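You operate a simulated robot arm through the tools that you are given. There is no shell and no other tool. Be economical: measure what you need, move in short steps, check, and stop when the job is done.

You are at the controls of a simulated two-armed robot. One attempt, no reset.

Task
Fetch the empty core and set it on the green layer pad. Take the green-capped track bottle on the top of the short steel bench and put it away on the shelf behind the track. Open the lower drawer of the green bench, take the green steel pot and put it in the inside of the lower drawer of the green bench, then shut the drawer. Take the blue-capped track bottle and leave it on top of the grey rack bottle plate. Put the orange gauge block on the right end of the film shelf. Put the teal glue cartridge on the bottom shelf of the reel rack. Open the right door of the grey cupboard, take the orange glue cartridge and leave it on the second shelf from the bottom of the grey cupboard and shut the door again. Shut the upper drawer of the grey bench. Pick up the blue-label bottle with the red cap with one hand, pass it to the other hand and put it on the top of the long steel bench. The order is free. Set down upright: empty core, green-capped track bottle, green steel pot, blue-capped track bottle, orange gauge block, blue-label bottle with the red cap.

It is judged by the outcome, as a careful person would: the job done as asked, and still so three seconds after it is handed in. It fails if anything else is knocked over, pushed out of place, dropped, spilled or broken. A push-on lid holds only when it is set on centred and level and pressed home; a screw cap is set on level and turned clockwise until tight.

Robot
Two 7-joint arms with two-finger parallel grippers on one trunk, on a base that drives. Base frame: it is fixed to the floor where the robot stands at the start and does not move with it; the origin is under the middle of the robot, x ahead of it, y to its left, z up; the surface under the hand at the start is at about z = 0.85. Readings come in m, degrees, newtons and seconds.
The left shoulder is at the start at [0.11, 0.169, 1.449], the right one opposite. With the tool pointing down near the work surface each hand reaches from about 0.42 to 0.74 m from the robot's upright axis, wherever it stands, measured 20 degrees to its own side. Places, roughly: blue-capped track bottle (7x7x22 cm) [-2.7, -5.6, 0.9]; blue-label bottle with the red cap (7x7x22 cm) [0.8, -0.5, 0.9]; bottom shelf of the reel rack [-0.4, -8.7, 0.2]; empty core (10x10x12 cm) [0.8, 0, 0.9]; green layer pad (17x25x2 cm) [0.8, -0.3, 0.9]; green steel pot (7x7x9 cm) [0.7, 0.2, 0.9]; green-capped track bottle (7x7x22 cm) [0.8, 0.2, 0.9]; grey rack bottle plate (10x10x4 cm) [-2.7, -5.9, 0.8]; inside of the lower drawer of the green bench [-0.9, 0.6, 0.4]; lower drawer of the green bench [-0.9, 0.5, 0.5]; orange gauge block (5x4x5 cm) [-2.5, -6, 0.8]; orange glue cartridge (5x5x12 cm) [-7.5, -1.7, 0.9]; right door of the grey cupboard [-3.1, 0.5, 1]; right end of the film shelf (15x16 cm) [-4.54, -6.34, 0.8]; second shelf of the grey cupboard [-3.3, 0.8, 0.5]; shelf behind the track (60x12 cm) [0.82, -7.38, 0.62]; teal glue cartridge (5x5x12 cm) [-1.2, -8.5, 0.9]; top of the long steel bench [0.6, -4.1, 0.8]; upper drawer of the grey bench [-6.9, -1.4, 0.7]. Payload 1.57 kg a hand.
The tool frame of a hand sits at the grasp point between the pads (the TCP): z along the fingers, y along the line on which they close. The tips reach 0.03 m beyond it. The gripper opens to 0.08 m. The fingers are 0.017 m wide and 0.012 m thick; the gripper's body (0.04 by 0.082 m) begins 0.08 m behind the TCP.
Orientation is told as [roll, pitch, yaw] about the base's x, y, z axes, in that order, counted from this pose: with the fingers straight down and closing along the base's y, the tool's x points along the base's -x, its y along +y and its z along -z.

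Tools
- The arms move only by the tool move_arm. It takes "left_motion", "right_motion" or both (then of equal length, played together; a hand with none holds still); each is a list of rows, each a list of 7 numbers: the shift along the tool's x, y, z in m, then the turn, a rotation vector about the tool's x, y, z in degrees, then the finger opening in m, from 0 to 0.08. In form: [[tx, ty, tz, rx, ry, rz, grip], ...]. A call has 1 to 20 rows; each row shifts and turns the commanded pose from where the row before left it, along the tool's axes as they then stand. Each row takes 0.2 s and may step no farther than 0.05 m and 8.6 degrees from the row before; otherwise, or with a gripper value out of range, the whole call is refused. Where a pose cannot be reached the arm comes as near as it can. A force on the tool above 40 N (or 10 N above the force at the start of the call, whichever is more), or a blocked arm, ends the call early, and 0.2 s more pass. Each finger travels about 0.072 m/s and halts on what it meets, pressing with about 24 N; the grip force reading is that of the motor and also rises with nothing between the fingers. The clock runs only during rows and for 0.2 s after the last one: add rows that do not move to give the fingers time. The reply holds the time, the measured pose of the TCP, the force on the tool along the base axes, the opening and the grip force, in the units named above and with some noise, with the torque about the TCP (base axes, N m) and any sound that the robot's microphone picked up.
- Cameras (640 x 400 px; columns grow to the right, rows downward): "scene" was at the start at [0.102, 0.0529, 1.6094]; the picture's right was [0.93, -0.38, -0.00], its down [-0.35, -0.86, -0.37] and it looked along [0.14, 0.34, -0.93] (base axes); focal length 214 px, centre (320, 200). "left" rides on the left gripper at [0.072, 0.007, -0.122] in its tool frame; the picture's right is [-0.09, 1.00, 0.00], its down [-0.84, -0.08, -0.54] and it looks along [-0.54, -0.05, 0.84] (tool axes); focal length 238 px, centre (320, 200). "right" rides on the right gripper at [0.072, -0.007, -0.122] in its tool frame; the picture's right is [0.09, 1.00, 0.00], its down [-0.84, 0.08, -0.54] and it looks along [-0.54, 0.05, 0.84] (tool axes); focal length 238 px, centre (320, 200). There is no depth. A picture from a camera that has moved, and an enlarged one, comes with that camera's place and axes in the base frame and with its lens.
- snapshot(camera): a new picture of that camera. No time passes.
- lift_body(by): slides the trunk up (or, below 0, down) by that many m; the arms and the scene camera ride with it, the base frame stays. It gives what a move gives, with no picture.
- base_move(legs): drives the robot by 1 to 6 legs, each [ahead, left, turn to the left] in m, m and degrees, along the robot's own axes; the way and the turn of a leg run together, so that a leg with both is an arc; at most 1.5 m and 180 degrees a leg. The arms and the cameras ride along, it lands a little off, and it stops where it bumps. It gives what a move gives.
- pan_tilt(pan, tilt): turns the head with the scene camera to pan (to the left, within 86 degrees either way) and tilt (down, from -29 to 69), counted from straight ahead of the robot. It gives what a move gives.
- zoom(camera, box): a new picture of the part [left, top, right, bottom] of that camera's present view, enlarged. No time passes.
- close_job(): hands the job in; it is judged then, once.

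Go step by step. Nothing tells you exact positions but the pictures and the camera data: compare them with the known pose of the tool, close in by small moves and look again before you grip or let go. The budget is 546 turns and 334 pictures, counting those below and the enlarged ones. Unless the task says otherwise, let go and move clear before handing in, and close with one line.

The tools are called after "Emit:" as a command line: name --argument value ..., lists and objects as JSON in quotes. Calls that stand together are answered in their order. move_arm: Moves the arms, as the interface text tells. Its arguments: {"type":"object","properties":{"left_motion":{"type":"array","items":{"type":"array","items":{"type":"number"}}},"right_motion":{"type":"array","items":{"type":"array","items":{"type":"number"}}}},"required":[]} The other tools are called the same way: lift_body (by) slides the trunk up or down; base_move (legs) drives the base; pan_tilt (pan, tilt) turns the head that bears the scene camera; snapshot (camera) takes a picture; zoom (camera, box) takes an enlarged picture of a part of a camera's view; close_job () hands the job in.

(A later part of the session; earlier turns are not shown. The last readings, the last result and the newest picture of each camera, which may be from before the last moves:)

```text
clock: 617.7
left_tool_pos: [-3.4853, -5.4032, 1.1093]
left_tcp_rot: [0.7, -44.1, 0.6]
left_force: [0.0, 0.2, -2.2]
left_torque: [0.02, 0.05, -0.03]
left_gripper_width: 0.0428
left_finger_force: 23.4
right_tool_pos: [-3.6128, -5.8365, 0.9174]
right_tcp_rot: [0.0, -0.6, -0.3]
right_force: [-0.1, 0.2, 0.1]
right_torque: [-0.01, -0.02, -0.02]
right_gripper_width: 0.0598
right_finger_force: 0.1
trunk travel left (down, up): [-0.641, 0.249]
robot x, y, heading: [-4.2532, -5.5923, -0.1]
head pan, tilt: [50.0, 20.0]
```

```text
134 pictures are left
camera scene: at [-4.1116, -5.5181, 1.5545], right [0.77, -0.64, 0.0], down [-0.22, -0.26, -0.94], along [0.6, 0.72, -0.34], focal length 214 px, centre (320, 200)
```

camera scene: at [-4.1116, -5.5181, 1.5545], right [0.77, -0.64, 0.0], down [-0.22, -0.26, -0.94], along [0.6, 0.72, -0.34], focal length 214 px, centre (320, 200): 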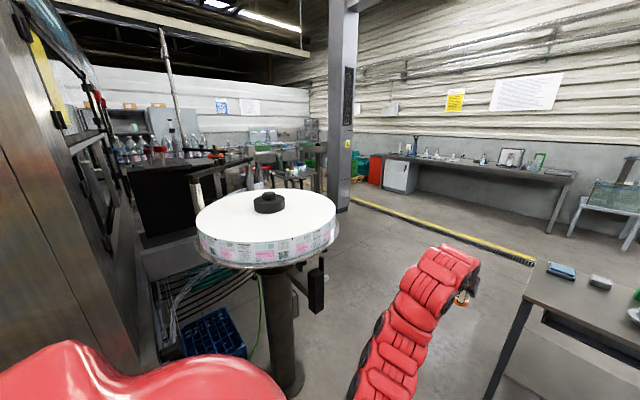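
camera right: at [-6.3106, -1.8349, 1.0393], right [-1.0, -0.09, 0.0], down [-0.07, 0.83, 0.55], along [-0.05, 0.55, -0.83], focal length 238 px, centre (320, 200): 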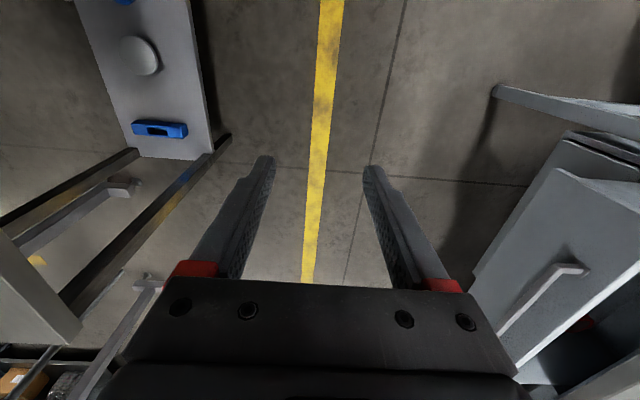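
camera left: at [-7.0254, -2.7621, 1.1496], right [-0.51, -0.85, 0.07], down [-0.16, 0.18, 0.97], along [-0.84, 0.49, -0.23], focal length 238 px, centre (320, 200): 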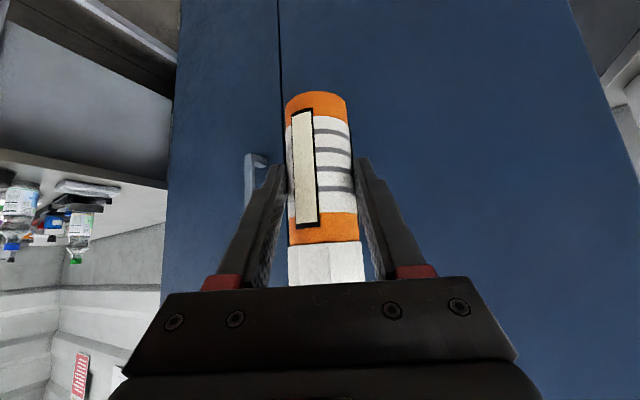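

I'll go around the south side of the small table: a bit forward, strafe south, then east.

Emit:
base_move --legs '[[0.42, 0, 0], [0, -1.35, 0]]'

Emit:
pan_tilt --pan 0 --tilt 25

Emit:
snapshot --camera "scene"

```text
clock: 626.7
left_tool_pos: [-3.0888, -6.7827, 1.1115]
left_tcp_rot: [0.8, -44.3, -1.2]
left_force: [0.8, -0.7, -2.0]
left_torque: [-0.01, 0.05, 0.01]
left_gripper_width: 0.0426
left_finger_force: 24.0
right_tool_pos: [-3.2307, -7.2114, 0.9158]
right_tcp_rot: [0.0, -0.7, -2.1]
right_force: [0.5, 0.2, -0.3]
right_torque: [-0.03, 0.05, -0.01]
right_gripper_width: 0.06
right_finger_force: 0.0
trunk travel left (down, up): [-0.641, 0.249]
robot x, y, heading: [-3.8655, -6.9434, -1.9]
head pan, tilt: [50.0, 20.0]
```

```text
clock: 627.8
left_tool_pos: [-3.088, -6.7821, 1.1097]
left_tcp_rot: [0.8, -44.2, -1.2]
left_force: [-0.8, -0.3, -2.3]
left_torque: [0.01, 0.04, -0.01]
left_gripper_width: 0.0428
left_finger_force: 24.5
right_tool_pos: [-3.2313, -7.2119, 0.917]
right_tcp_rot: [0.0, -0.7, -2.0]
right_force: [0.2, -0.3, -0.6]
right_torque: [0.0, -0.03, 0.0]
right_gripper_width: 0.06
right_finger_force: 0.0
trunk travel left (down, up): [-0.641, 0.249]
robot x, y, heading: [-3.8614, -6.9434, -1.7]
head pan, tilt: [0.0, 25.0]
```

```text
133 pictures are left
camera scene: at [-3.6883, -6.9501, 1.5465], right [-0.03, -1.0, 0.0], down [-0.42, 0.01, -0.91], along [0.91, -0.03, -0.42], focal length 214 px, centre (320, 200)
```

scene: 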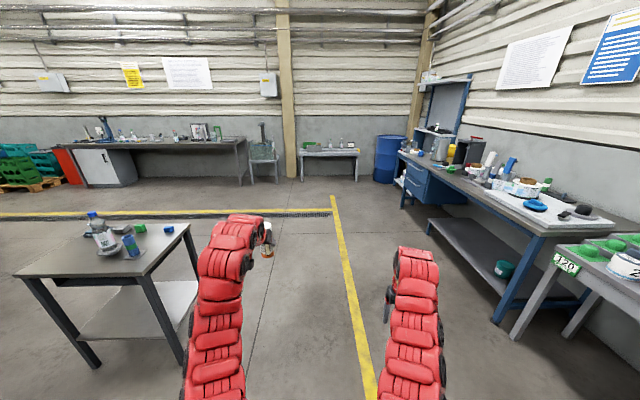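

Clear. I'll drive east, then turn north.

Emit:
base_move --legs '[[0, 0, 1.8], [1.5, 0, 0], [1.5, 0, 0], [0, 0, 90]]'

Emit:
snapshot --camera "scene"

```text
clock: 646.5
left_tool_pos: [-1.0471, -6.1457, 1.1111]
left_tcp_rot: [0.8, -44.3, 90.8]
left_force: [-0.2, -0.3, -2.5]
left_torque: [-0.03, 0.01, 0.01]
left_gripper_width: 0.0428
left_finger_force: 23.8
right_tool_pos: [-0.6132, -6.2716, 0.9164]
right_tcp_rot: [0.0, -0.6, 89.9]
right_force: [-1.9, 0.5, -1.2]
right_torque: [0.01, -0.01, 0.02]
right_gripper_width: 0.0602
right_finger_force: 0.0
trunk travel left (down, up): [-0.641, 0.249]
robot x, y, heading: [-0.8554, -6.911, 90.3]
head pan, tilt: [0.0, 25.0]
```

```text
132 pictures are left
camera scene: at [-0.8571, -6.7384, 1.5465], right [1.0, 0.0, 0.0], down [0.0, -0.42, -0.91], along [0.0, 0.91, -0.42], focal length 214 px, centre (320, 200)
```

scene: 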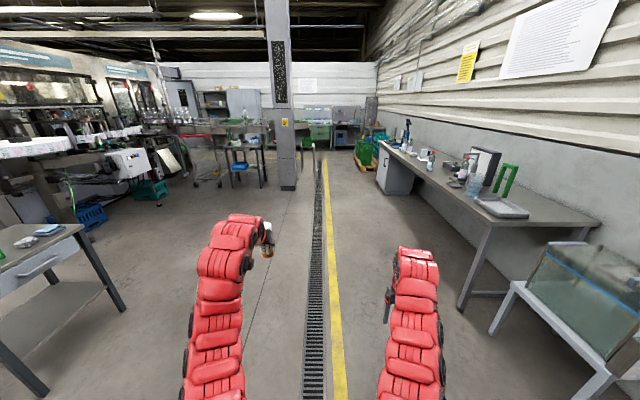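

Emit:
base_move --legs '[[0, -0.28, 0], [1.5, 0, 0], [1.5, 0, 0], [1.5, 0, 0]]'

Emit:
snapshot --camera "scene"

```text
clock: 669.5
left_tool_pos: [-0.9363, -1.6449, 1.1121]
left_tcp_rot: [0.8, -44.2, 92.3]
left_force: [-0.5, -0.5, -2.8]
left_torque: [-0.02, -0.03, -0.03]
left_gripper_width: 0.043
left_finger_force: 24.3
right_tool_pos: [-0.4994, -1.7608, 0.9165]
right_tcp_rot: [0.1, -0.7, 91.5]
right_force: [-0.5, 0.3, -1.2]
right_torque: [-0.02, -0.01, -0.01]
right_gripper_width: 0.0597
right_finger_force: 0.0
trunk travel left (down, up): [-0.641, 0.249]
robot x, y, heading: [-0.7245, -2.4012, 91.9]
head pan, tilt: [0.0, 25.0]
```

```text
131 pictures are left
camera scene: at [-0.7234, -2.2335, 1.5474], right [1.0, 0.03, -0.01], down [0.01, -0.42, -0.91], along [-0.03, 0.91, -0.42], focal length 214 px, centre (320, 200)
```

scene: 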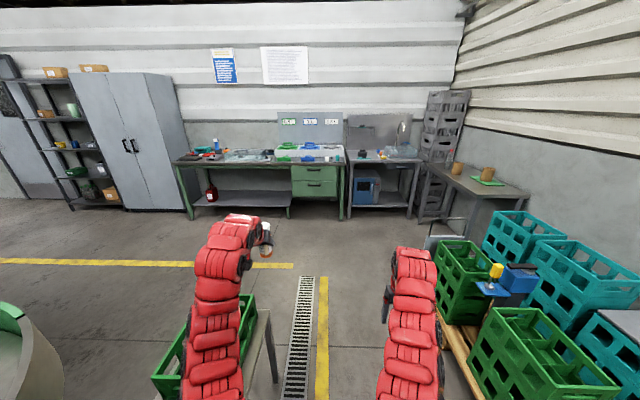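

The grey cupboard is visible to the left at the north wall. A stool with a crate is close on my left, so I'll shift right before passing.

Emit:
base_move --legs '[[0, -0.24, -1.5], [1.25, 0, 0]]'

Emit:
pan_tilt --pan 45 --tilt 20

Emit:
snapshot --camera "scene"

```text
clock: 677.3
left_tool_pos: [-0.6827, -0.3582, 1.1088]
left_tcp_rot: [0.4, -44.2, 91.1]
left_force: [-0.2, 0.3, -2.0]
left_torque: [-0.06, 0.01, 0.02]
left_gripper_width: 0.0425
left_finger_force: 24.2
right_tool_pos: [-0.2485, -0.4857, 0.9176]
right_tcp_rot: [-0.3, -0.7, 90.0]
right_force: [0.0, 0.2, -0.3]
right_torque: [0.04, 0.05, 0.0]
right_gripper_width: 0.0598
right_finger_force: 0.0
trunk travel left (down, up): [-0.641, 0.249]
robot x, y, heading: [-0.488, -1.1259, 90.1]
head pan, tilt: [0.0, 25.0]
```

```text
clock: 678.5
left_tool_pos: [-0.6824, -0.3572, 1.11]
left_tcp_rot: [0.3, -44.3, 91.1]
left_force: [0.7, -0.9, -2.4]
left_torque: [-0.01, -0.02, 0.03]
left_gripper_width: 0.0424
left_finger_force: 23.8
right_tool_pos: [-0.2481, -0.4863, 0.9178]
right_tcp_rot: [-0.3, -0.7, 89.9]
right_force: [-0.1, -0.4, -0.3]
right_torque: [0.0, -0.02, 0.02]
right_gripper_width: 0.06
right_finger_force: 0.1
trunk travel left (down, up): [-0.641, 0.249]
robot x, y, heading: [-0.4896, -1.1234, 90.4]
head pan, tilt: [45.0, 20.0]
```

```text
130 pictures are left
camera scene: at [-0.5539, -0.9785, 1.5545], right [0.7, 0.71, 0.0], down [0.24, -0.24, -0.94], along [-0.67, 0.66, -0.34], focal length 214 px, centre (320, 200)
```

scene: 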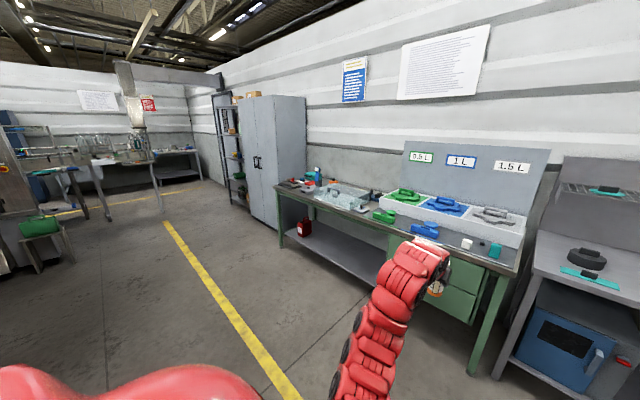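

Emit:
base_move --legs '[[0, 1.2, 0], [0, 1.1, 0]]'

Emit:
pan_tilt --pan 0 --tilt 25

Emit:
snapshot --camera "scene"

```text
clock: 689.9
left_tool_pos: [-3.0095, -0.3648, 1.1086]
left_tcp_rot: [0.5, -44.1, 90.6]
left_force: [-1.1, 0.6, -1.4]
left_torque: [-0.02, 0.02, -0.01]
left_gripper_width: 0.0426
left_finger_force: 23.9
right_tool_pos: [-2.5753, -0.4972, 0.9163]
right_tcp_rot: [-0.3, -0.8, 89.5]
right_force: [0.0, -0.7, -0.6]
right_torque: [0.03, 0.03, 0.01]
right_gripper_width: 0.0601
right_finger_force: 0.2
trunk travel left (down, up): [-0.641, 0.249]
robot x, y, heading: [-2.8219, -1.1347, 89.9]
head pan, tilt: [45.0, 20.0]
```

```text
clock: 691.0
left_tool_pos: [-3.0099, -0.3647, 1.1095]
left_tcp_rot: [0.4, -44.2, 90.6]
left_force: [0.0, -0.2, -1.4]
left_torque: [-0.05, 0.01, 0.03]
left_gripper_width: 0.0426
left_finger_force: 24.2
right_tool_pos: [-2.5761, -0.4966, 0.9174]
right_tcp_rot: [-0.3, -0.8, 89.5]
right_force: [-0.1, -0.3, 0.2]
right_torque: [0.0, -0.01, -0.02]
right_gripper_width: 0.0601
right_finger_force: 0.2
trunk travel left (down, up): [-0.641, 0.249]
robot x, y, heading: [-2.8217, -1.1331, 89.8]
head pan, tilt: [0.0, 25.0]
```

```text
129 pictures are left
camera scene: at [-2.8201, -0.961, 1.5465], right [1.0, 0.0, 0.0], down [0.0, -0.42, -0.91], along [0.0, 0.91, -0.42], focal length 214 px, centre (320, 200)
```

scene: 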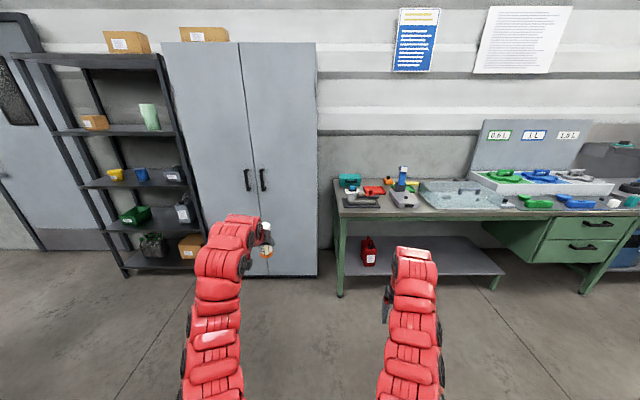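

The grey cupboard is ahead with its doors closed; the right door handle is at about (-3.23, 0.47, 1.03). I'll zoom in to see it properly.

Emit:
zoom --camera "scene" --box '[150, 30, 350, 290]'

```text
1.54 times, centred on (250, 160) of scene
camera zoom: at [-2.8201, -0.961, 1.5465], right [1.0, 0.0, 0.0], down [0.0, -0.42, -0.91], along [0.0, 0.91, -0.42], focal length 330 px, centre (428, 262)
```

zoom: 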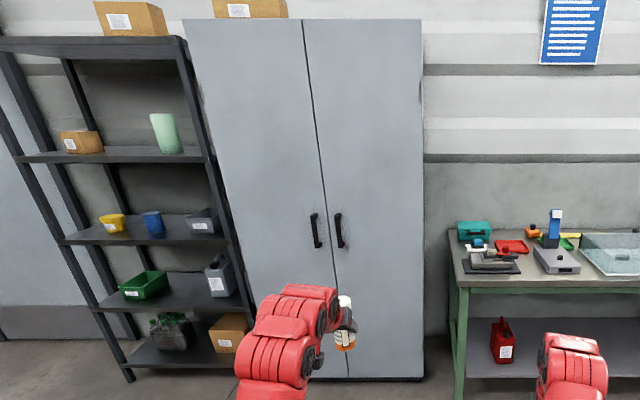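

I'll lower and retract the left hand (keeping the cartridge upright) and set the right hand pointing forward for the handle.

Emit:
move_arm --left_motion '[[0.04, 0, 0.014, 0, 0, 0, 0.02], [0.04, 0, 0.014, 0, 0, 0, 0.02], [0.04, 0, 0.014, 0, 0, 0, 0.02], [0.04, 0, 0.014, 0, 0, 0, 0.02], [0.04, 0, 0.014, 0, 0, 0, 0.02], [0.04, 0, 0.014, 0, 0, 0, 0.02], [0.04, 0, 0.014, 0, 0, 0, 0.02], [0.04, 0, 0.014, 0, 0, 0, 0.02], [0.04, 0, 0.014, 0, 0, 0, 0.02], [0, 0, 0, 0, 0, 0, 0.02], [0, 0, 0, 0, 0, 0, 0.02], [0, 0, 0, 0, 0, 0, 0.02], [0, 0, 0, 0, 0, 0, 0.02], [0, 0, 0, 0, 0, 0, 0.02], [0, 0, 0, 0, 0, 0, 0.02], [0, 0, 0, 0, 0, 0, 0.02]]' --right_motion '[[-0.04, 0, 0, 0, 0, 0, 0.08], [-0.04, 0, 0, 0, 0, 0, 0.08], [-0.04, 0, 0, 0, 0, 0, 0.08], [0, 0, 0, 0, -8.2, 0, 0.08], [0, 0, 0, 0, -8.2, 0, 0.08], [0, 0, 0, 0, -8.2, 0, 0.08], [0, 0, 0, 0, -8.2, 0, 0.08], [0, 0, 0, 0, -8.2, 0, 0.08], [0, 0, 0, 0, -8.2, 0, 0.08], [0, 0, 0, 0, -8.2, 0, 0.08], [0, 0, 0, 0, -8.2, 0, 0.08], [0, 0, 0, 0, -8.2, 0, 0.08], [0, 0, 0, 0, -8.2, 0, 0.08], [0, 0, 0, 0, -7.4, 0, 0.08], [-0.04, 0, 0.01, 0, 0, 0, 0.08], [-0.04, 0, 0.01, 0, 0, 0, 0.08]]'

Emit:
base_move --legs '[[0, 0.66, 0], [0.35, 0, 0]]'

Emit:
snapshot --camera "right"

Emit:
snapshot --camera "scene"

```text
clock: 694.4
left_tool_pos: [-3.0096, -0.5363, 0.7667]
left_tcp_rot: [0.4, -44.2, 90.6]
left_force: [-0.5, -0.3, -2.2]
left_torque: [-0.04, -0.01, 0.03]
left_gripper_width: 0.0428
left_finger_force: 24.0
right_tool_pos: [-2.5705, -0.3046, 0.9724]
right_tcp_rot: [14.1, -86.8, 76.8]
right_force: [0.3, -0.6, -0.2]
right_torque: [0.05, 0.02, 0.01]
right_gripper_width: 0.0799
right_finger_force: 0.0
right hand out of reach, approached as far as the arm can: row 3, 6, 7, 8, 9, 10
trunk travel left (down, up): [-0.641, 0.249]
robot x, y, heading: [-2.8206, -1.1353, 89.7]
head pan, tilt: [0.0, 25.0]
```

```text
clock: 700.0
left_tool_pos: [-3.663, -0.1823, 0.7671]
left_tcp_rot: [0.4, -44.2, 90.4]
left_force: [0.2, 0.7, -2.3]
left_torque: [-0.05, 0.04, -0.01]
left_gripper_width: 0.0427
left_finger_force: 24.1
right_tool_pos: [-3.2241, 0.046, 0.9707]
right_tcp_rot: [13.6, -86.7, 77.1]
right_force: [-0.4, -0.5, 0.1]
right_torque: [0.02, 0.04, 0.01]
right_gripper_width: 0.0798
right_finger_force: 0.1
trunk travel left (down, up): [-0.641, 0.249]
robot x, y, heading: [-3.4729, -0.7807, 89.4]
head pan, tilt: [0.0, 25.0]
```

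```text
127 pictures are left
camera right: at [-3.2167, -0.0789, 0.9058], right [-1.0, -0.02, -0.08], down [-0.06, -0.5, 0.87], along [-0.05, 0.87, 0.49], focal length 238 px, centre (320, 200)
```

right: 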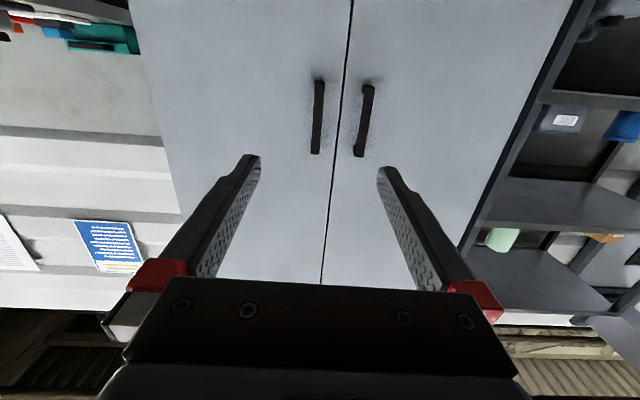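

```text
126 pictures are left
camera scene: at [-3.4746, -0.6082, 1.5464], right [1.0, -0.01, 0.0], down [0.0, -0.42, -0.91], along [0.01, 0.91, -0.42], focal length 214 px, centre (320, 200)
```

scene: 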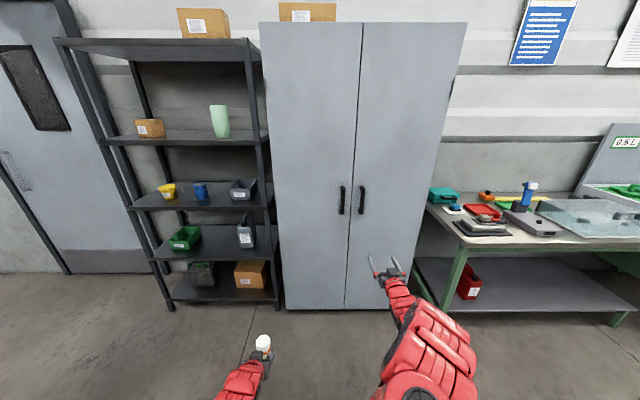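

The right handle triangulates to (-3.227, 0.535, 1.02). I'll raise the hand 5 cm and drive closer.

Emit:
move_arm --right_motion '[[-0.025, 0, 0, 0, -1.5, 0, 0.08], [-0.024, 0, 0, 0, -1.5, 0, 0.08]]'

Emit:
base_move --legs '[[0.36, 0, 0]]'

Emit:
snapshot --camera "right"

```text
clock: 700.6
left_tool_pos: [-3.6626, -0.1834, 0.7658]
left_tcp_rot: [0.4, -44.1, 90.5]
left_force: [0.5, -1.0, -1.9]
left_torque: [-0.04, 0.0, 0.06]
left_gripper_width: 0.0425
left_finger_force: 24.3
right_tool_pos: [-3.2212, 0.0586, 1.0179]
right_tcp_rot: [87.7, -89.2, 3.0]
right_force: [0.2, -0.4, -0.2]
right_torque: [0.0, -0.01, -0.01]
right_gripper_width: 0.0796
right_finger_force: 0.0
right hand out of reach, approached as far as the arm can: row 1, 2
trunk travel left (down, up): [-0.641, 0.249]
robot x, y, heading: [-3.471, -0.7831, 89.7]
head pan, tilt: [0.0, 25.0]
```

```text
clock: 702.9
left_tool_pos: [-3.6588, 0.1737, 0.7672]
left_tcp_rot: [0.4, -44.2, 90.4]
left_force: [-0.2, -0.3, -1.3]
left_torque: [-0.01, -0.02, 0.0]
left_gripper_width: 0.0427
left_finger_force: 23.7
right_tool_pos: [-3.2171, 0.4141, 1.0173]
right_tcp_rot: [83.8, -89.1, 6.9]
right_force: [-0.2, 0.0, -0.1]
right_torque: [0.03, -0.02, -0.03]
right_gripper_width: 0.0799
right_finger_force: 0.1
trunk travel left (down, up): [-0.641, 0.249]
robot x, y, heading: [-3.4721, -0.4289, 89.7]
head pan, tilt: [0.0, 25.0]
```

```text
125 pictures are left
camera right: at [-3.2109, 0.2919, 0.9445], right [-1.0, -0.01, -0.08], down [-0.06, -0.54, 0.84], along [-0.05, 0.84, 0.54], focal length 238 px, centre (320, 200)
```

right: 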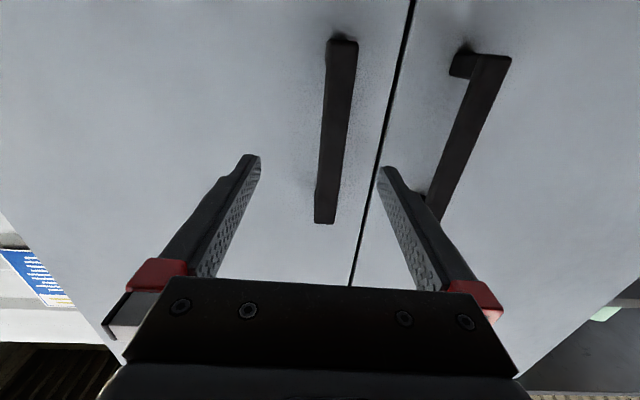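

Emit:
move_arm --right_motion '[[0, 0.006, 0.03, 0, 0, 0, 0.08], [0, 0.006, 0.03, 0, 0, 0, 0.08]]'

Emit:
snapshot --camera "right"

```text
clock: 703.5
left_tool_pos: [-3.6587, 0.1719, 0.7662]
left_tcp_rot: [0.6, -44.1, 90.4]
left_force: [0.9, 0.9, -2.5]
left_torque: [-0.06, -0.03, 0.02]
left_gripper_width: 0.0427
left_finger_force: 23.6
right_tool_pos: [-3.229, 0.4727, 1.0166]
right_tcp_rot: [82.6, -89.1, 8.1]
right_force: [-0.3, -0.4, -0.1]
right_torque: [-0.01, 0.01, 0.04]
right_gripper_width: 0.0802
right_finger_force: 0.1
trunk travel left (down, up): [-0.641, 0.249]
robot x, y, heading: [-3.4733, -0.4279, 89.5]
head pan, tilt: [0.0, 25.0]
```

```text
124 pictures are left
camera right: at [-3.2221, 0.3514, 0.9441], right [-1.0, -0.01, -0.08], down [-0.06, -0.54, 0.84], along [-0.05, 0.84, 0.54], focal length 238 px, centre (320, 200)
```

right: 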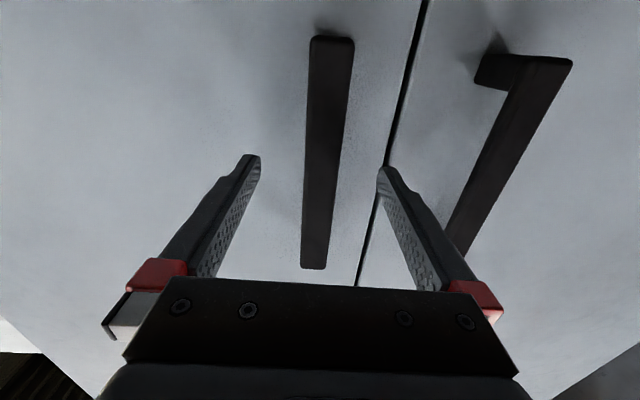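

The bar is at y≈0.48. I'll advance 1.5 cm and close.

Emit:
move_arm --right_motion '[[0, 0, 0.015, 0, 0, 0, 0.08], [0, 0, 0, 0, 0, 0, 0.0], [0, 0, 0, 0, 0, 0, 0.0], [0, 0, 0, 0, 0, 0, 0.0], [0, 0, 0, 0, 0, 0, 0.0], [0, 0, 0, 0, 0, 0, 0.0]]'

Emit:
snapshot --camera "right"

```text
clock: 704.9
left_tool_pos: [-3.659, 0.1719, 0.7674]
left_tcp_rot: [0.4, -44.1, 90.4]
left_force: [-0.4, -0.8, -2.9]
left_torque: [-0.03, 0.03, -0.02]
left_gripper_width: 0.0426
left_finger_force: 24.2
right_tool_pos: [-3.2291, 0.4872, 1.0179]
right_tcp_rot: [90.7, -89.1, -0.1]
right_force: [1.0, -0.1, 3.6]
right_torque: [0.02, -0.66, -0.26]
right_gripper_width: 0.0218
right_finger_force: 34.9
trunk travel left (down, up): [-0.641, 0.249]
robot x, y, heading: [-3.4727, -0.4238, 89.9]
head pan, tilt: [0.0, 25.0]
```

```text
123 pictures are left
camera right: at [-3.2225, 0.3651, 0.9452], right [-1.0, -0.01, -0.08], down [-0.06, -0.54, 0.84], along [-0.05, 0.84, 0.54], focal length 238 px, centre (320, 200)
```

right: 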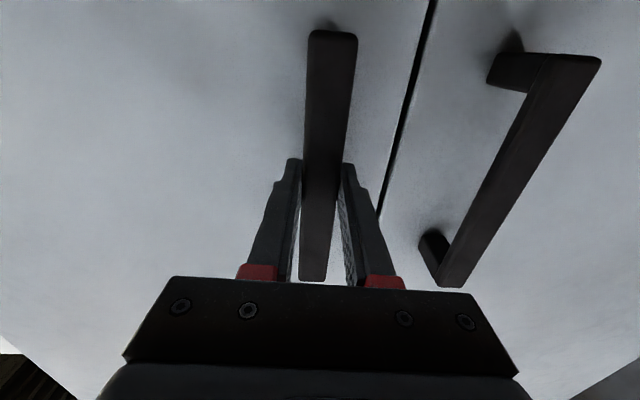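

The handle is gripped. I'll pull the door open along its arc by driving back.

Emit:
base_move --legs '[[-0.08, -0.008, 0]]'

Emit:
base_move --legs '[[-0.08, -0.024, 0]]'

Emit:
snapshot --camera "scene"

```text
clock: 705.9
left_tool_pos: [-3.6485, 0.0919, 0.768]
left_tcp_rot: [0.9, -44.2, 90.1]
left_force: [-0.1, 0.4, -2.4]
left_torque: [-0.07, -0.02, 0.06]
left_gripper_width: 0.0425
left_finger_force: 24.0
right_tool_pos: [-3.2133, 0.4075, 1.0165]
right_tcp_rot: [89.3, -88.9, 0.7]
right_force: [32.2, 12.1, 7.2]
right_torque: [0.38, -0.7, 0.47]
right_gripper_width: 0.0238
right_finger_force: 36.3
trunk travel left (down, up): [-0.641, 0.249]
robot x, y, heading: [-3.4688, -0.5045, 89.6]
head pan, tilt: [0.0, 25.0]
```

```text
clock: 707.3
left_tool_pos: [-3.6243, 0.0142, 0.7645]
left_tcp_rot: [0.3, -44.1, 90.3]
left_force: [-1.1, 0.8, -1.5]
left_torque: [-0.03, 0.0, 0.04]
left_gripper_width: 0.0428
left_finger_force: 24.2
right_tool_pos: [-3.1779, 0.3264, 1.0166]
right_tcp_rot: [67.1, -89.4, 21.7]
right_force: [7.2, 2.1, 0.9]
right_torque: [-0.22, -0.61, -0.3]
right_gripper_width: 0.0242
right_finger_force: 35.9
trunk travel left (down, up): [-0.641, 0.249]
robot x, y, heading: [-3.4437, -0.5865, 89.4]
head pan, tilt: [0.0, 25.0]
stopped in leg 1: the force on the tool passed its limit at 46 N (the readings are from after the stop); the commanded pose is now the measured one
```

```text
122 pictures are left
camera scene: at [-3.4397, -0.412, 1.5462], right [1.0, -0.01, 0.0], down [0.0, -0.42, -0.91], along [0.01, 0.91, -0.42], focal length 214 px, centre (320, 200)
```

scene: 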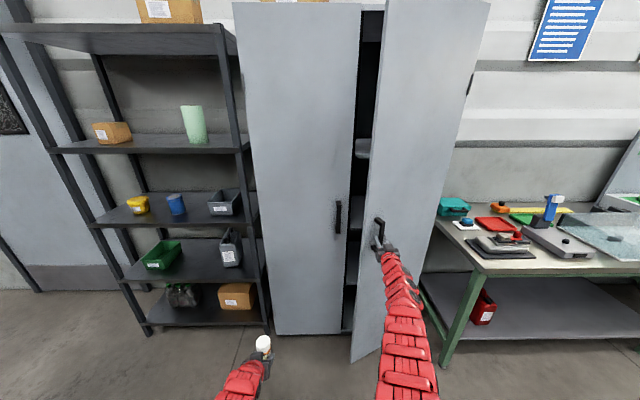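

The door is about 25° open. I'll release the handle, then hook behind the door edge from the inside and swing it open.

Emit:
move_arm --right_motion '[[0, 0, 0, 0, 0, 0, 0.08], [0, 0, 0, 0, 0, 0, 0.08], [0, 0, 0, 0, 0, 0, 0.08], [0, 0, -0.03, 0, 0, 0, 0.08], [0, 0, -0.03, 0, 0, 0, 0.08]]'

Emit:
base_move --legs '[[-0.12, 0, 0], [0, 0.15, 0]]'

Emit:
move_arm --right_motion '[[0, 0, 0, 0, 0, 0, 0], [0, 0, 0, 0, 0, 0, 0], [0, 0, 0, 0, 0, 0, 0]]'

Emit:
snapshot --camera "right"

Emit:
snapshot --camera "scene"

```text
clock: 708.5
left_tool_pos: [-3.6247, 0.0122, 0.7676]
left_tcp_rot: [0.4, -44.1, 90.1]
left_force: [-0.5, -0.2, -2.2]
left_torque: [-0.03, 0.01, 0.01]
left_gripper_width: 0.0429
left_finger_force: 24.0
right_tool_pos: [-3.1822, 0.2636, 1.0172]
right_tcp_rot: [79.0, -89.4, 10.1]
right_force: [-0.1, -0.5, -0.3]
right_torque: [-0.02, 0.0, 0.05]
right_gripper_width: 0.08
right_finger_force: 0.0
trunk travel left (down, up): [-0.641, 0.249]
robot x, y, heading: [-3.4405, -0.5841, 89.4]
head pan, tilt: [0.0, 25.0]
```

```text
clock: 710.7
left_tool_pos: [-3.7711, -0.1074, 0.7663]
left_tcp_rot: [0.3, -44.1, 90.2]
left_force: [-0.4, -1.1, -2.2]
left_torque: [-0.07, -0.03, -0.04]
left_gripper_width: 0.0424
left_finger_force: 23.7
right_tool_pos: [-3.3301, 0.1449, 1.0175]
right_tcp_rot: [79.1, -89.3, 9.9]
right_force: [0.2, -0.3, -0.8]
right_torque: [-0.03, 0.01, -0.02]
right_gripper_width: 0.08
right_finger_force: 0.1
trunk travel left (down, up): [-0.641, 0.249]
robot x, y, heading: [-3.5906, -0.7082, 89.0]
head pan, tilt: [0.0, 25.0]
```

```text
clock: 711.5
left_tool_pos: [-3.7694, -0.107, 0.7662]
left_tcp_rot: [0.4, -44.1, 90.1]
left_force: [-0.6, 0.0, -2.3]
left_torque: [-0.06, -0.03, 0.0]
left_gripper_width: 0.0427
left_finger_force: 23.9
right_tool_pos: [-3.3273, 0.1451, 1.0155]
right_tcp_rot: [79.0, -89.4, 10.2]
right_force: [-0.2, -0.2, -0.7]
right_torque: [-0.01, -0.01, 0.0]
right_gripper_width: 0.0
right_finger_force: 18.4
trunk travel left (down, up): [-0.641, 0.249]
robot x, y, heading: [-3.5893, -0.7107, 89.3]
head pan, tilt: [0.0, 25.0]
```

```text
121 pictures are left
camera right: at [-3.324, 0.0223, 0.9438], right [-1.0, 0.02, -0.08], down [-0.08, -0.54, 0.84], along [-0.03, 0.84, 0.54], focal length 238 px, centre (320, 200)
```

right: 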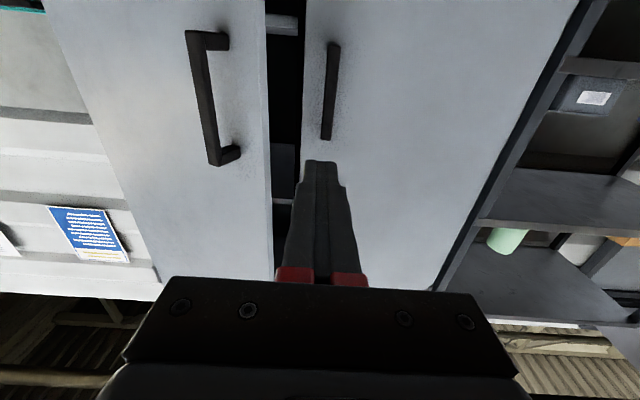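

```text
120 pictures are left
camera scene: at [-3.5862, -0.5335, 1.5465], right [1.0, -0.01, 0.0], down [-0.01, -0.42, -0.91], along [0.01, 0.91, -0.42], focal length 214 px, centre (320, 200)
```

scene: 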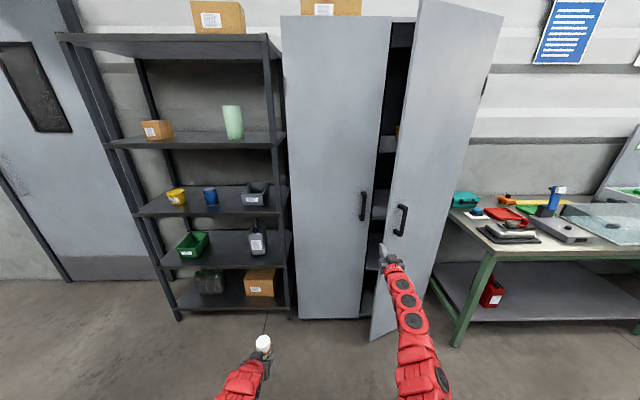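

Emit:
base_move --legs '[[0, -0.042, 0.7], [0.24, 0, 0]]'

Emit:
snapshot --camera "right"

Emit:
zoom --camera "scene" --box '[280, 150, 480, 350]'

```text
clock: 713.7
left_tool_pos: [-3.7341, 0.1296, 0.7656]
left_tcp_rot: [0.4, -44.2, 90.6]
left_force: [0.6, -0.4, -1.5]
left_torque: [-0.1, -0.02, 0.01]
left_gripper_width: 0.0425
left_finger_force: 24.2
right_tool_pos: [-3.2935, 0.3852, 1.0153]
right_tcp_rot: [76.8, -89.3, 12.7]
right_force: [-0.2, 0.0, 0.1]
right_torque: [0.02, 0.04, -0.04]
right_gripper_width: 0.0
right_finger_force: 21.6
trunk travel left (down, up): [-0.641, 0.249]
robot x, y, heading: [-3.5432, -0.4645, 90.1]
head pan, tilt: [0.0, 25.0]
```

```text
119 pictures are left
camera right: at [-3.2891, 0.2634, 0.9436], right [-1.0, 0.01, -0.08], down [-0.07, -0.54, 0.84], along [-0.04, 0.84, 0.54], focal length 238 px, centre (320, 200)
```

right: 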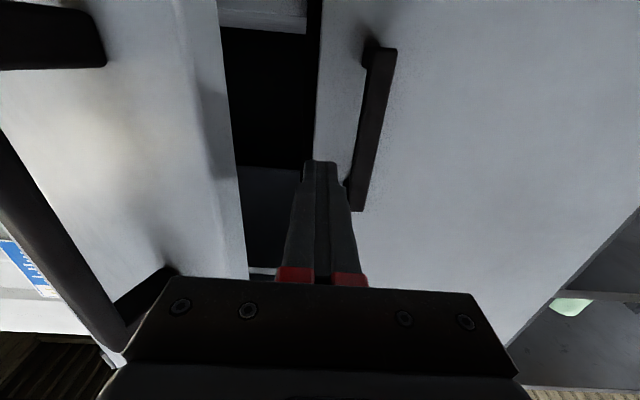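

```text
2.00 times, centred on (380, 250) of scene
camera zoom: at [-3.5454, -0.295, 1.5464], right [1.0, 0.0, 0.0], down [0.0, -0.42, -0.91], along [0.0, 0.91, -0.42], focal length 429 px, centre (200, 100)
```

zoom: 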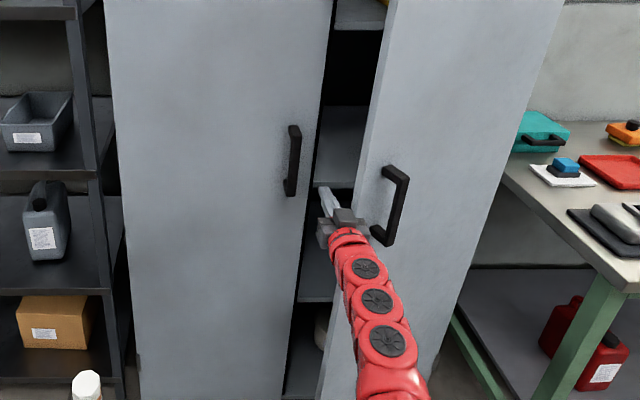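

The fist is inside the gap. I'll strafe right to swing the door open.

Emit:
base_move --legs '[[0, -0.15, 0]]'

Emit:
snapshot --camera "scene"

```text
clock: 714.7
left_tool_pos: [-3.6881, 0.1258, 0.7658]
left_tcp_rot: [0.3, -44.1, 91.0]
left_force: [1.2, 0.4, -3.0]
left_torque: [-0.05, 0.04, 0.02]
left_gripper_width: 0.0427
left_finger_force: 23.9
right_tool_pos: [-3.2664, 0.3868, 1.015]
right_tcp_rot: [74.4, -89.1, 17.4]
right_force: [-7.6, -3.4, -3.4]
right_torque: [0.11, -0.02, -0.09]
right_gripper_width: 0.0
right_finger_force: 21.1
trunk travel left (down, up): [-0.641, 0.249]
robot x, y, heading: [-3.4995, -0.4716, 90.1]
head pan, tilt: [0.0, 25.0]
stopped in leg 1: the force on the tool passed its limit at 60 N (the readings are from after the stop); the commanded pose is now the measured one
```

```text
117 pictures are left
camera scene: at [-3.4972, -0.2979, 1.5466], right [1.0, 0.0, 0.0], down [0.0, -0.42, -0.91], along [0.0, 0.91, -0.42], focal length 214 px, centre (320, 200)
```

scene: 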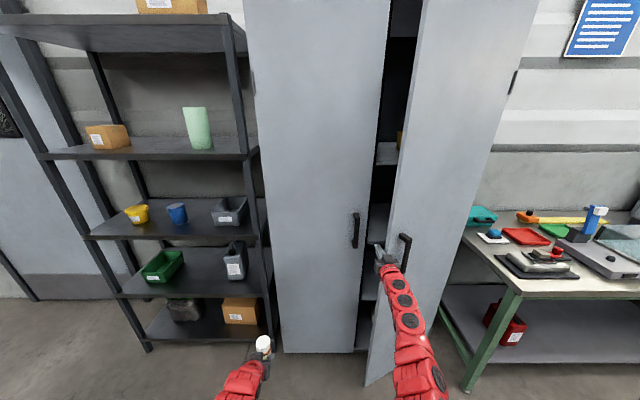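

Pushing sideways at this angle is inefficient. I'll back out, yaw the right hand to the right so the fingers can hook behind the door edge, and pull it open.

Emit:
base_move --legs '[[0, 0.035, 0], [-0.22, 0, 0]]'

Emit:
move_arm --right_motion '[[0, 0, -0.04, 0, 0, 0, 0], [0, 0, -0.04, 0, 0, 0, 0], [0, 0, 0, 7.5, 0, 0, 0], [0, 0, 0, 7.5, 0, 0, 0], [0, 0, 0, 7.5, 0, 0, 0], [0, 0, 0, 7.5, 0, 0, 0], [0, 0, 0, 7.5, 0, 0, 0], [0, 0, 0, 7.5, 0, 0, 0], [0, 0, 0, 7.5, 0, 0, 0], [0, 0, 0, 7.5, 0, 0, 0]]'

Emit:
snapshot --camera "scene"

Emit:
snapshot --camera "right"

```text
clock: 716.9
left_tool_pos: [-3.7224, -0.0922, 0.7671]
left_tcp_rot: [0.4, -44.1, 90.9]
left_force: [0.2, -0.1, -2.4]
left_torque: [-0.03, 0.0, 0.0]
left_gripper_width: 0.0427
left_finger_force: 23.9
right_tool_pos: [-3.298, 0.1662, 1.0153]
right_tcp_rot: [79.5, -89.1, 11.9]
right_force: [0.3, 0.8, 0.7]
right_torque: [0.01, 0.01, 0.0]
right_gripper_width: 0.0003
right_finger_force: 21.4
trunk travel left (down, up): [-0.641, 0.249]
robot x, y, heading: [-3.5341, -0.685, 90.1]
head pan, tilt: [0.0, 25.0]
```

```text
clock: 719.1
left_tool_pos: [-3.723, -0.0924, 0.7661]
left_tcp_rot: [0.2, -44.0, 90.9]
left_force: [-0.3, -1.3, -2.2]
left_torque: [-0.04, 0.0, 0.02]
left_gripper_width: 0.0427
left_finger_force: 24.5
right_tool_pos: [-3.3021, 0.1474, 0.9746]
right_tcp_rot: [-38.5, -81.8, 81.0]
right_force: [-0.1, -0.3, -0.3]
right_torque: [0.01, 0.01, 0.03]
right_gripper_width: 0.0
right_finger_force: 21.3
right hand out of reach, approached as far as the arm can: row 1, 2, 3, 4, 5
trunk travel left (down, up): [-0.641, 0.249]
robot x, y, heading: [-3.5368, -0.6887, 89.8]
head pan, tilt: [0.0, 25.0]
```

```text
116 pictures are left
camera scene: at [-3.5337, -0.5147, 1.5464], right [1.0, 0.0, 0.0], down [0.0, -0.42, -0.91], along [0.0, 0.91, -0.42], focal length 214 px, centre (320, 200)
```

scene: 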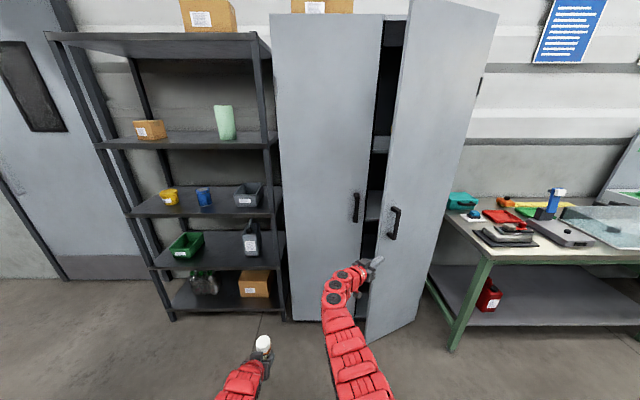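

```text
115 pictures are left
camera right: at [-3.3902, 0.0496, 0.9162], right [-0.68, 0.72, -0.18], down [-0.43, -0.19, 0.88], along [0.6, 0.67, 0.44], focal length 238 px, centre (320, 200)
```

right: 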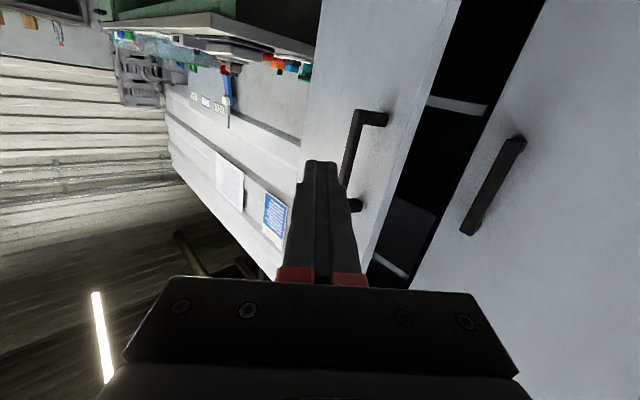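

The hand points about 48° to the right. I'll move it into the gap, shift right behind the door edge, then pull back.

Emit:
base_move --legs '[[0.26, 0, 0], [0, -0.075, 0]]'

Emit:
snapshot --camera "scene"

Emit:
snapshot --camera "right"

```text
clock: 721.6
left_tool_pos: [-3.6469, 0.1655, 0.7661]
left_tcp_rot: [0.4, -44.0, 90.9]
left_force: [0.0, -0.2, -2.0]
left_torque: [-0.06, 0.01, 0.0]
left_gripper_width: 0.0429
left_finger_force: 23.6
right_tool_pos: [-3.2277, 0.4034, 0.9734]
right_tcp_rot: [-38.5, -81.7, 81.0]
right_force: [-0.2, -0.7, 0.3]
right_torque: [-0.01, -0.02, 0.03]
right_gripper_width: 0.0
right_finger_force: 21.2
trunk travel left (down, up): [-0.641, 0.249]
robot x, y, heading: [-3.459, -0.4337, 90.0]
head pan, tilt: [0.0, 25.0]
```

```text
114 pictures are left
camera scene: at [-3.4564, -0.2578, 1.5464], right [1.0, 0.0, 0.0], down [0.0, -0.42, -0.91], along [0.0, 0.91, -0.42], focal length 214 px, centre (320, 200)
```

scene: 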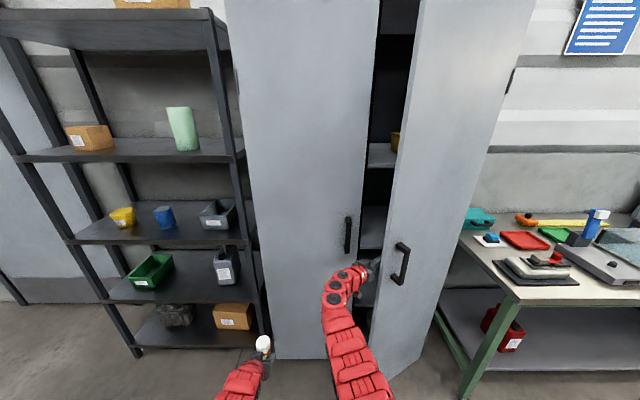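

```text
113 pictures are left
camera right: at [-3.3136, 0.3067, 0.916], right [-0.68, 0.71, -0.18], down [-0.43, -0.19, 0.88], along [0.6, 0.67, 0.44], focal length 238 px, centre (320, 200)
```

right: 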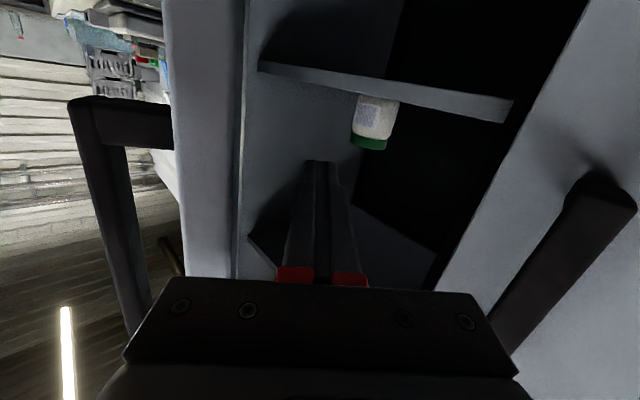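

The fingers are behind the door edge. I'll pull back to swing it open.

Emit:
base_move --legs '[[-0.18, 0, 0]]'

Emit:
snapshot --camera "scene"

Emit:
snapshot --camera "right"

```text
clock: 723.1
left_tool_pos: [-3.6474, -0.0126, 0.7655]
left_tcp_rot: [0.2, -44.0, 90.8]
left_force: [-0.2, -0.4, -1.6]
left_torque: [-0.06, -0.02, -0.01]
left_gripper_width: 0.0424
left_finger_force: 23.9
right_tool_pos: [-3.2262, 0.224, 0.9751]
right_tcp_rot: [-38.7, -81.7, 81.2]
right_force: [0.5, -0.4, 0.1]
right_torque: [-0.01, 0.02, -0.01]
right_gripper_width: 0.0
right_finger_force: 21.4
trunk travel left (down, up): [-0.641, 0.249]
robot x, y, heading: [-3.459, -0.6097, 89.8]
head pan, tilt: [0.0, 25.0]
```

```text
112 pictures are left
camera scene: at [-3.4575, -0.4375, 1.5466], right [1.0, 0.0, 0.0], down [0.0, -0.42, -0.91], along [0.0, 0.91, -0.42], focal length 214 px, centre (320, 200)
```

scene: 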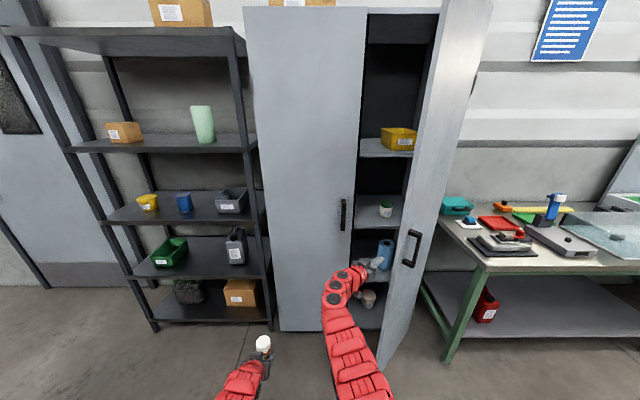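

```text
111 pictures are left
camera right: at [-3.3128, 0.1272, 0.9168], right [-0.68, 0.72, -0.18], down [-0.43, -0.19, 0.88], along [0.6, 0.67, 0.44], focal length 238 px, centre (320, 200)
```

right: 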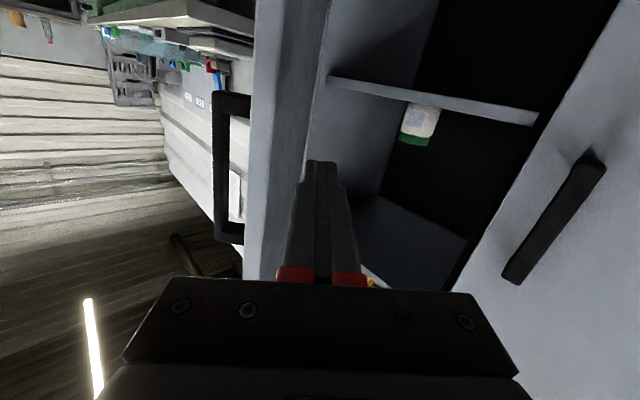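

The door is about 55° open and sideways pushing is now effective. I'll strafe right to open it further.

Emit:
base_move --legs '[[0, -0.2, 0]]'

Emit:
snapshot --camera "scene"

```text
clock: 724.7
left_tool_pos: [-3.4459, -0.0138, 0.7671]
left_tcp_rot: [0.5, -44.0, 90.6]
left_force: [0.9, -0.6, -1.9]
left_torque: [-0.03, 0.0, 0.01]
left_gripper_width: 0.0425
left_finger_force: 24.0
right_tool_pos: [-3.0248, 0.2231, 0.9741]
right_tcp_rot: [-38.5, -81.8, 81.1]
right_force: [0.0, -0.8, 0.4]
right_torque: [-0.01, 0.03, 0.0]
right_gripper_width: 0.0001
right_finger_force: 21.7
trunk travel left (down, up): [-0.641, 0.249]
robot x, y, heading: [-3.2576, -0.6112, 89.9]
head pan, tilt: [0.0, 25.0]
```

```text
110 pictures are left
camera scene: at [-3.257, -0.4372, 1.5465], right [1.0, 0.0, 0.0], down [0.0, -0.42, -0.91], along [0.0, 0.91, -0.42], focal length 214 px, centre (320, 200)
```

scene: 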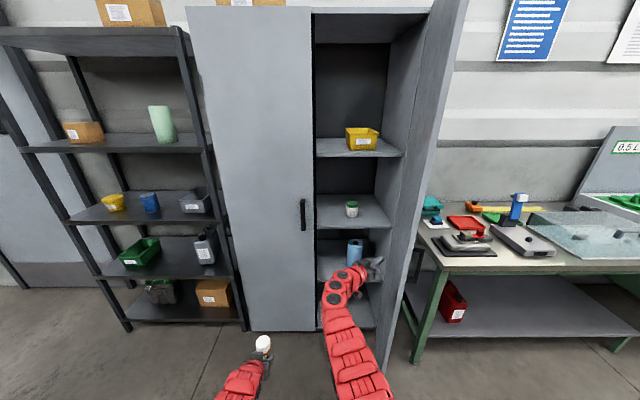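

Emit:
base_move --legs '[[0, -0.13, 0]]'

Emit:
snapshot --camera "scene"

```text
clock: 725.9
left_tool_pos: [-3.3187, -0.0134, 0.7654]
left_tcp_rot: [0.4, -44.0, 90.6]
left_force: [0.4, -0.5, -2.5]
left_torque: [-0.09, 0.03, -0.02]
left_gripper_width: 0.0425
left_finger_force: 23.3
right_tool_pos: [-2.8978, 0.2237, 0.9739]
right_tcp_rot: [-38.4, -81.8, 80.8]
right_force: [0.6, 0.7, -0.6]
right_torque: [0.0, 0.04, -0.03]
right_gripper_width: 0.0
right_finger_force: 21.2
trunk travel left (down, up): [-0.641, 0.249]
robot x, y, heading: [-3.1316, -0.611, 89.7]
head pan, tilt: [0.0, 25.0]
```

```text
109 pictures are left
camera scene: at [-3.1297, -0.4375, 1.5464], right [1.0, -0.01, 0.0], down [0.0, -0.42, -0.91], along [0.0, 0.91, -0.42], focal length 214 px, centre (320, 200)
```

scene: 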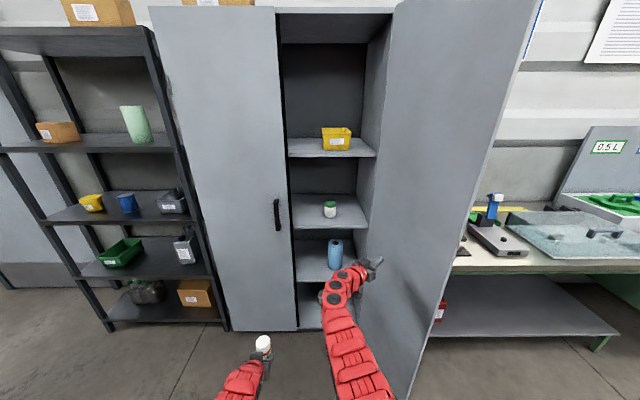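

The door is now past 90°. The shelves are visible; the second from the bottom holds a blue roll at its right rear. I'll back out and restore and tuck the right arm.

Emit:
base_move --legs '[[-0.35, 0.05, 0]]'

Emit:
move_arm --right_motion '[[0, 0, -0.02, -7.5, 0, 0, 0], [0, 0, -0.02, -7.5, 0, 0, 0], [0, 0, -0.02, -7.5, 0, 0, 0], [0, 0, 0, -7.5, 0, 0, 0], [0, 0, 0, -7.5, 0, 0, 0], [0, 0, 0, -7.5, 0, 0, 0], [0.03, 0, -0.01, 0, 8.2, 0, 0], [0.03, 0, -0.01, 0, 8.2, 0, 0], [0.03, 0, -0.01, 0, 8.2, 0, 0], [0, 0, 0, 0, 8.2, 0, 0], [0, 0, 0, 0, 8.2, 0, 0], [0, 0, 0, 0, 8.2, 0, 0], [0, 0, 0, 0, 8.2, 0, 0.04], [0, 0, 0, 0, 8.2, 0, 0.04], [0, 0, 0, 0, 8.2, 0, 0.04], [0, 0, 0, 0, 8.2, 0, 0.04]]'

Emit:
snapshot --camera "scene"

```text
clock: 728.2
left_tool_pos: [-3.3712, -0.3572, 0.766]
left_tcp_rot: [0.3, -44.0, 90.7]
left_force: [0.0, -0.1, -1.0]
left_torque: [-0.04, 0.03, 0.01]
left_gripper_width: 0.0425
left_finger_force: 24.0
right_tool_pos: [-2.9499, -0.1213, 0.9744]
right_tcp_rot: [-38.9, -81.8, 81.3]
right_force: [0.1, -0.8, 0.1]
right_torque: [-0.02, -0.04, -0.04]
right_gripper_width: 0.0002
right_finger_force: 21.3
trunk travel left (down, up): [-0.641, 0.249]
robot x, y, heading: [-3.1834, -0.9529, 89.8]
head pan, tilt: [0.0, 25.0]
```

```text
clock: 731.6
left_tool_pos: [-3.3719, -0.3566, 0.7664]
left_tcp_rot: [0.3, -43.9, 90.7]
left_force: [-0.6, 0.5, -2.3]
left_torque: [-0.06, 0.02, -0.03]
left_gripper_width: 0.0427
left_finger_force: 23.6
right_tool_pos: [-2.9949, -0.2338, 0.9037]
right_tcp_rot: [0.7, 0.2, 87.4]
right_force: [0.5, 0.2, -0.4]
right_torque: [0.03, 0.0, 0.0]
right_gripper_width: 0.04
right_finger_force: 0.1
right hand out of reach, approached as far as the arm can: row 16
trunk travel left (down, up): [-0.641, 0.249]
robot x, y, heading: [-3.1824, -0.9543, 90.0]
head pan, tilt: [0.0, 25.0]
```

```text
108 pictures are left
camera scene: at [-3.1829, -0.7808, 1.5464], right [1.0, 0.0, 0.0], down [0.0, -0.42, -0.91], along [0.0, 0.91, -0.42], focal length 214 px, centre (320, 200)
```

scene: 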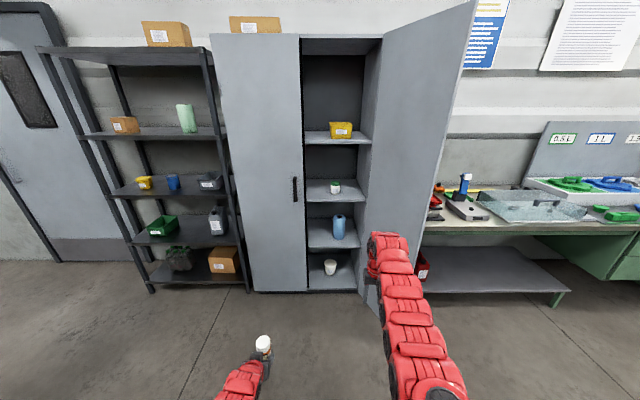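

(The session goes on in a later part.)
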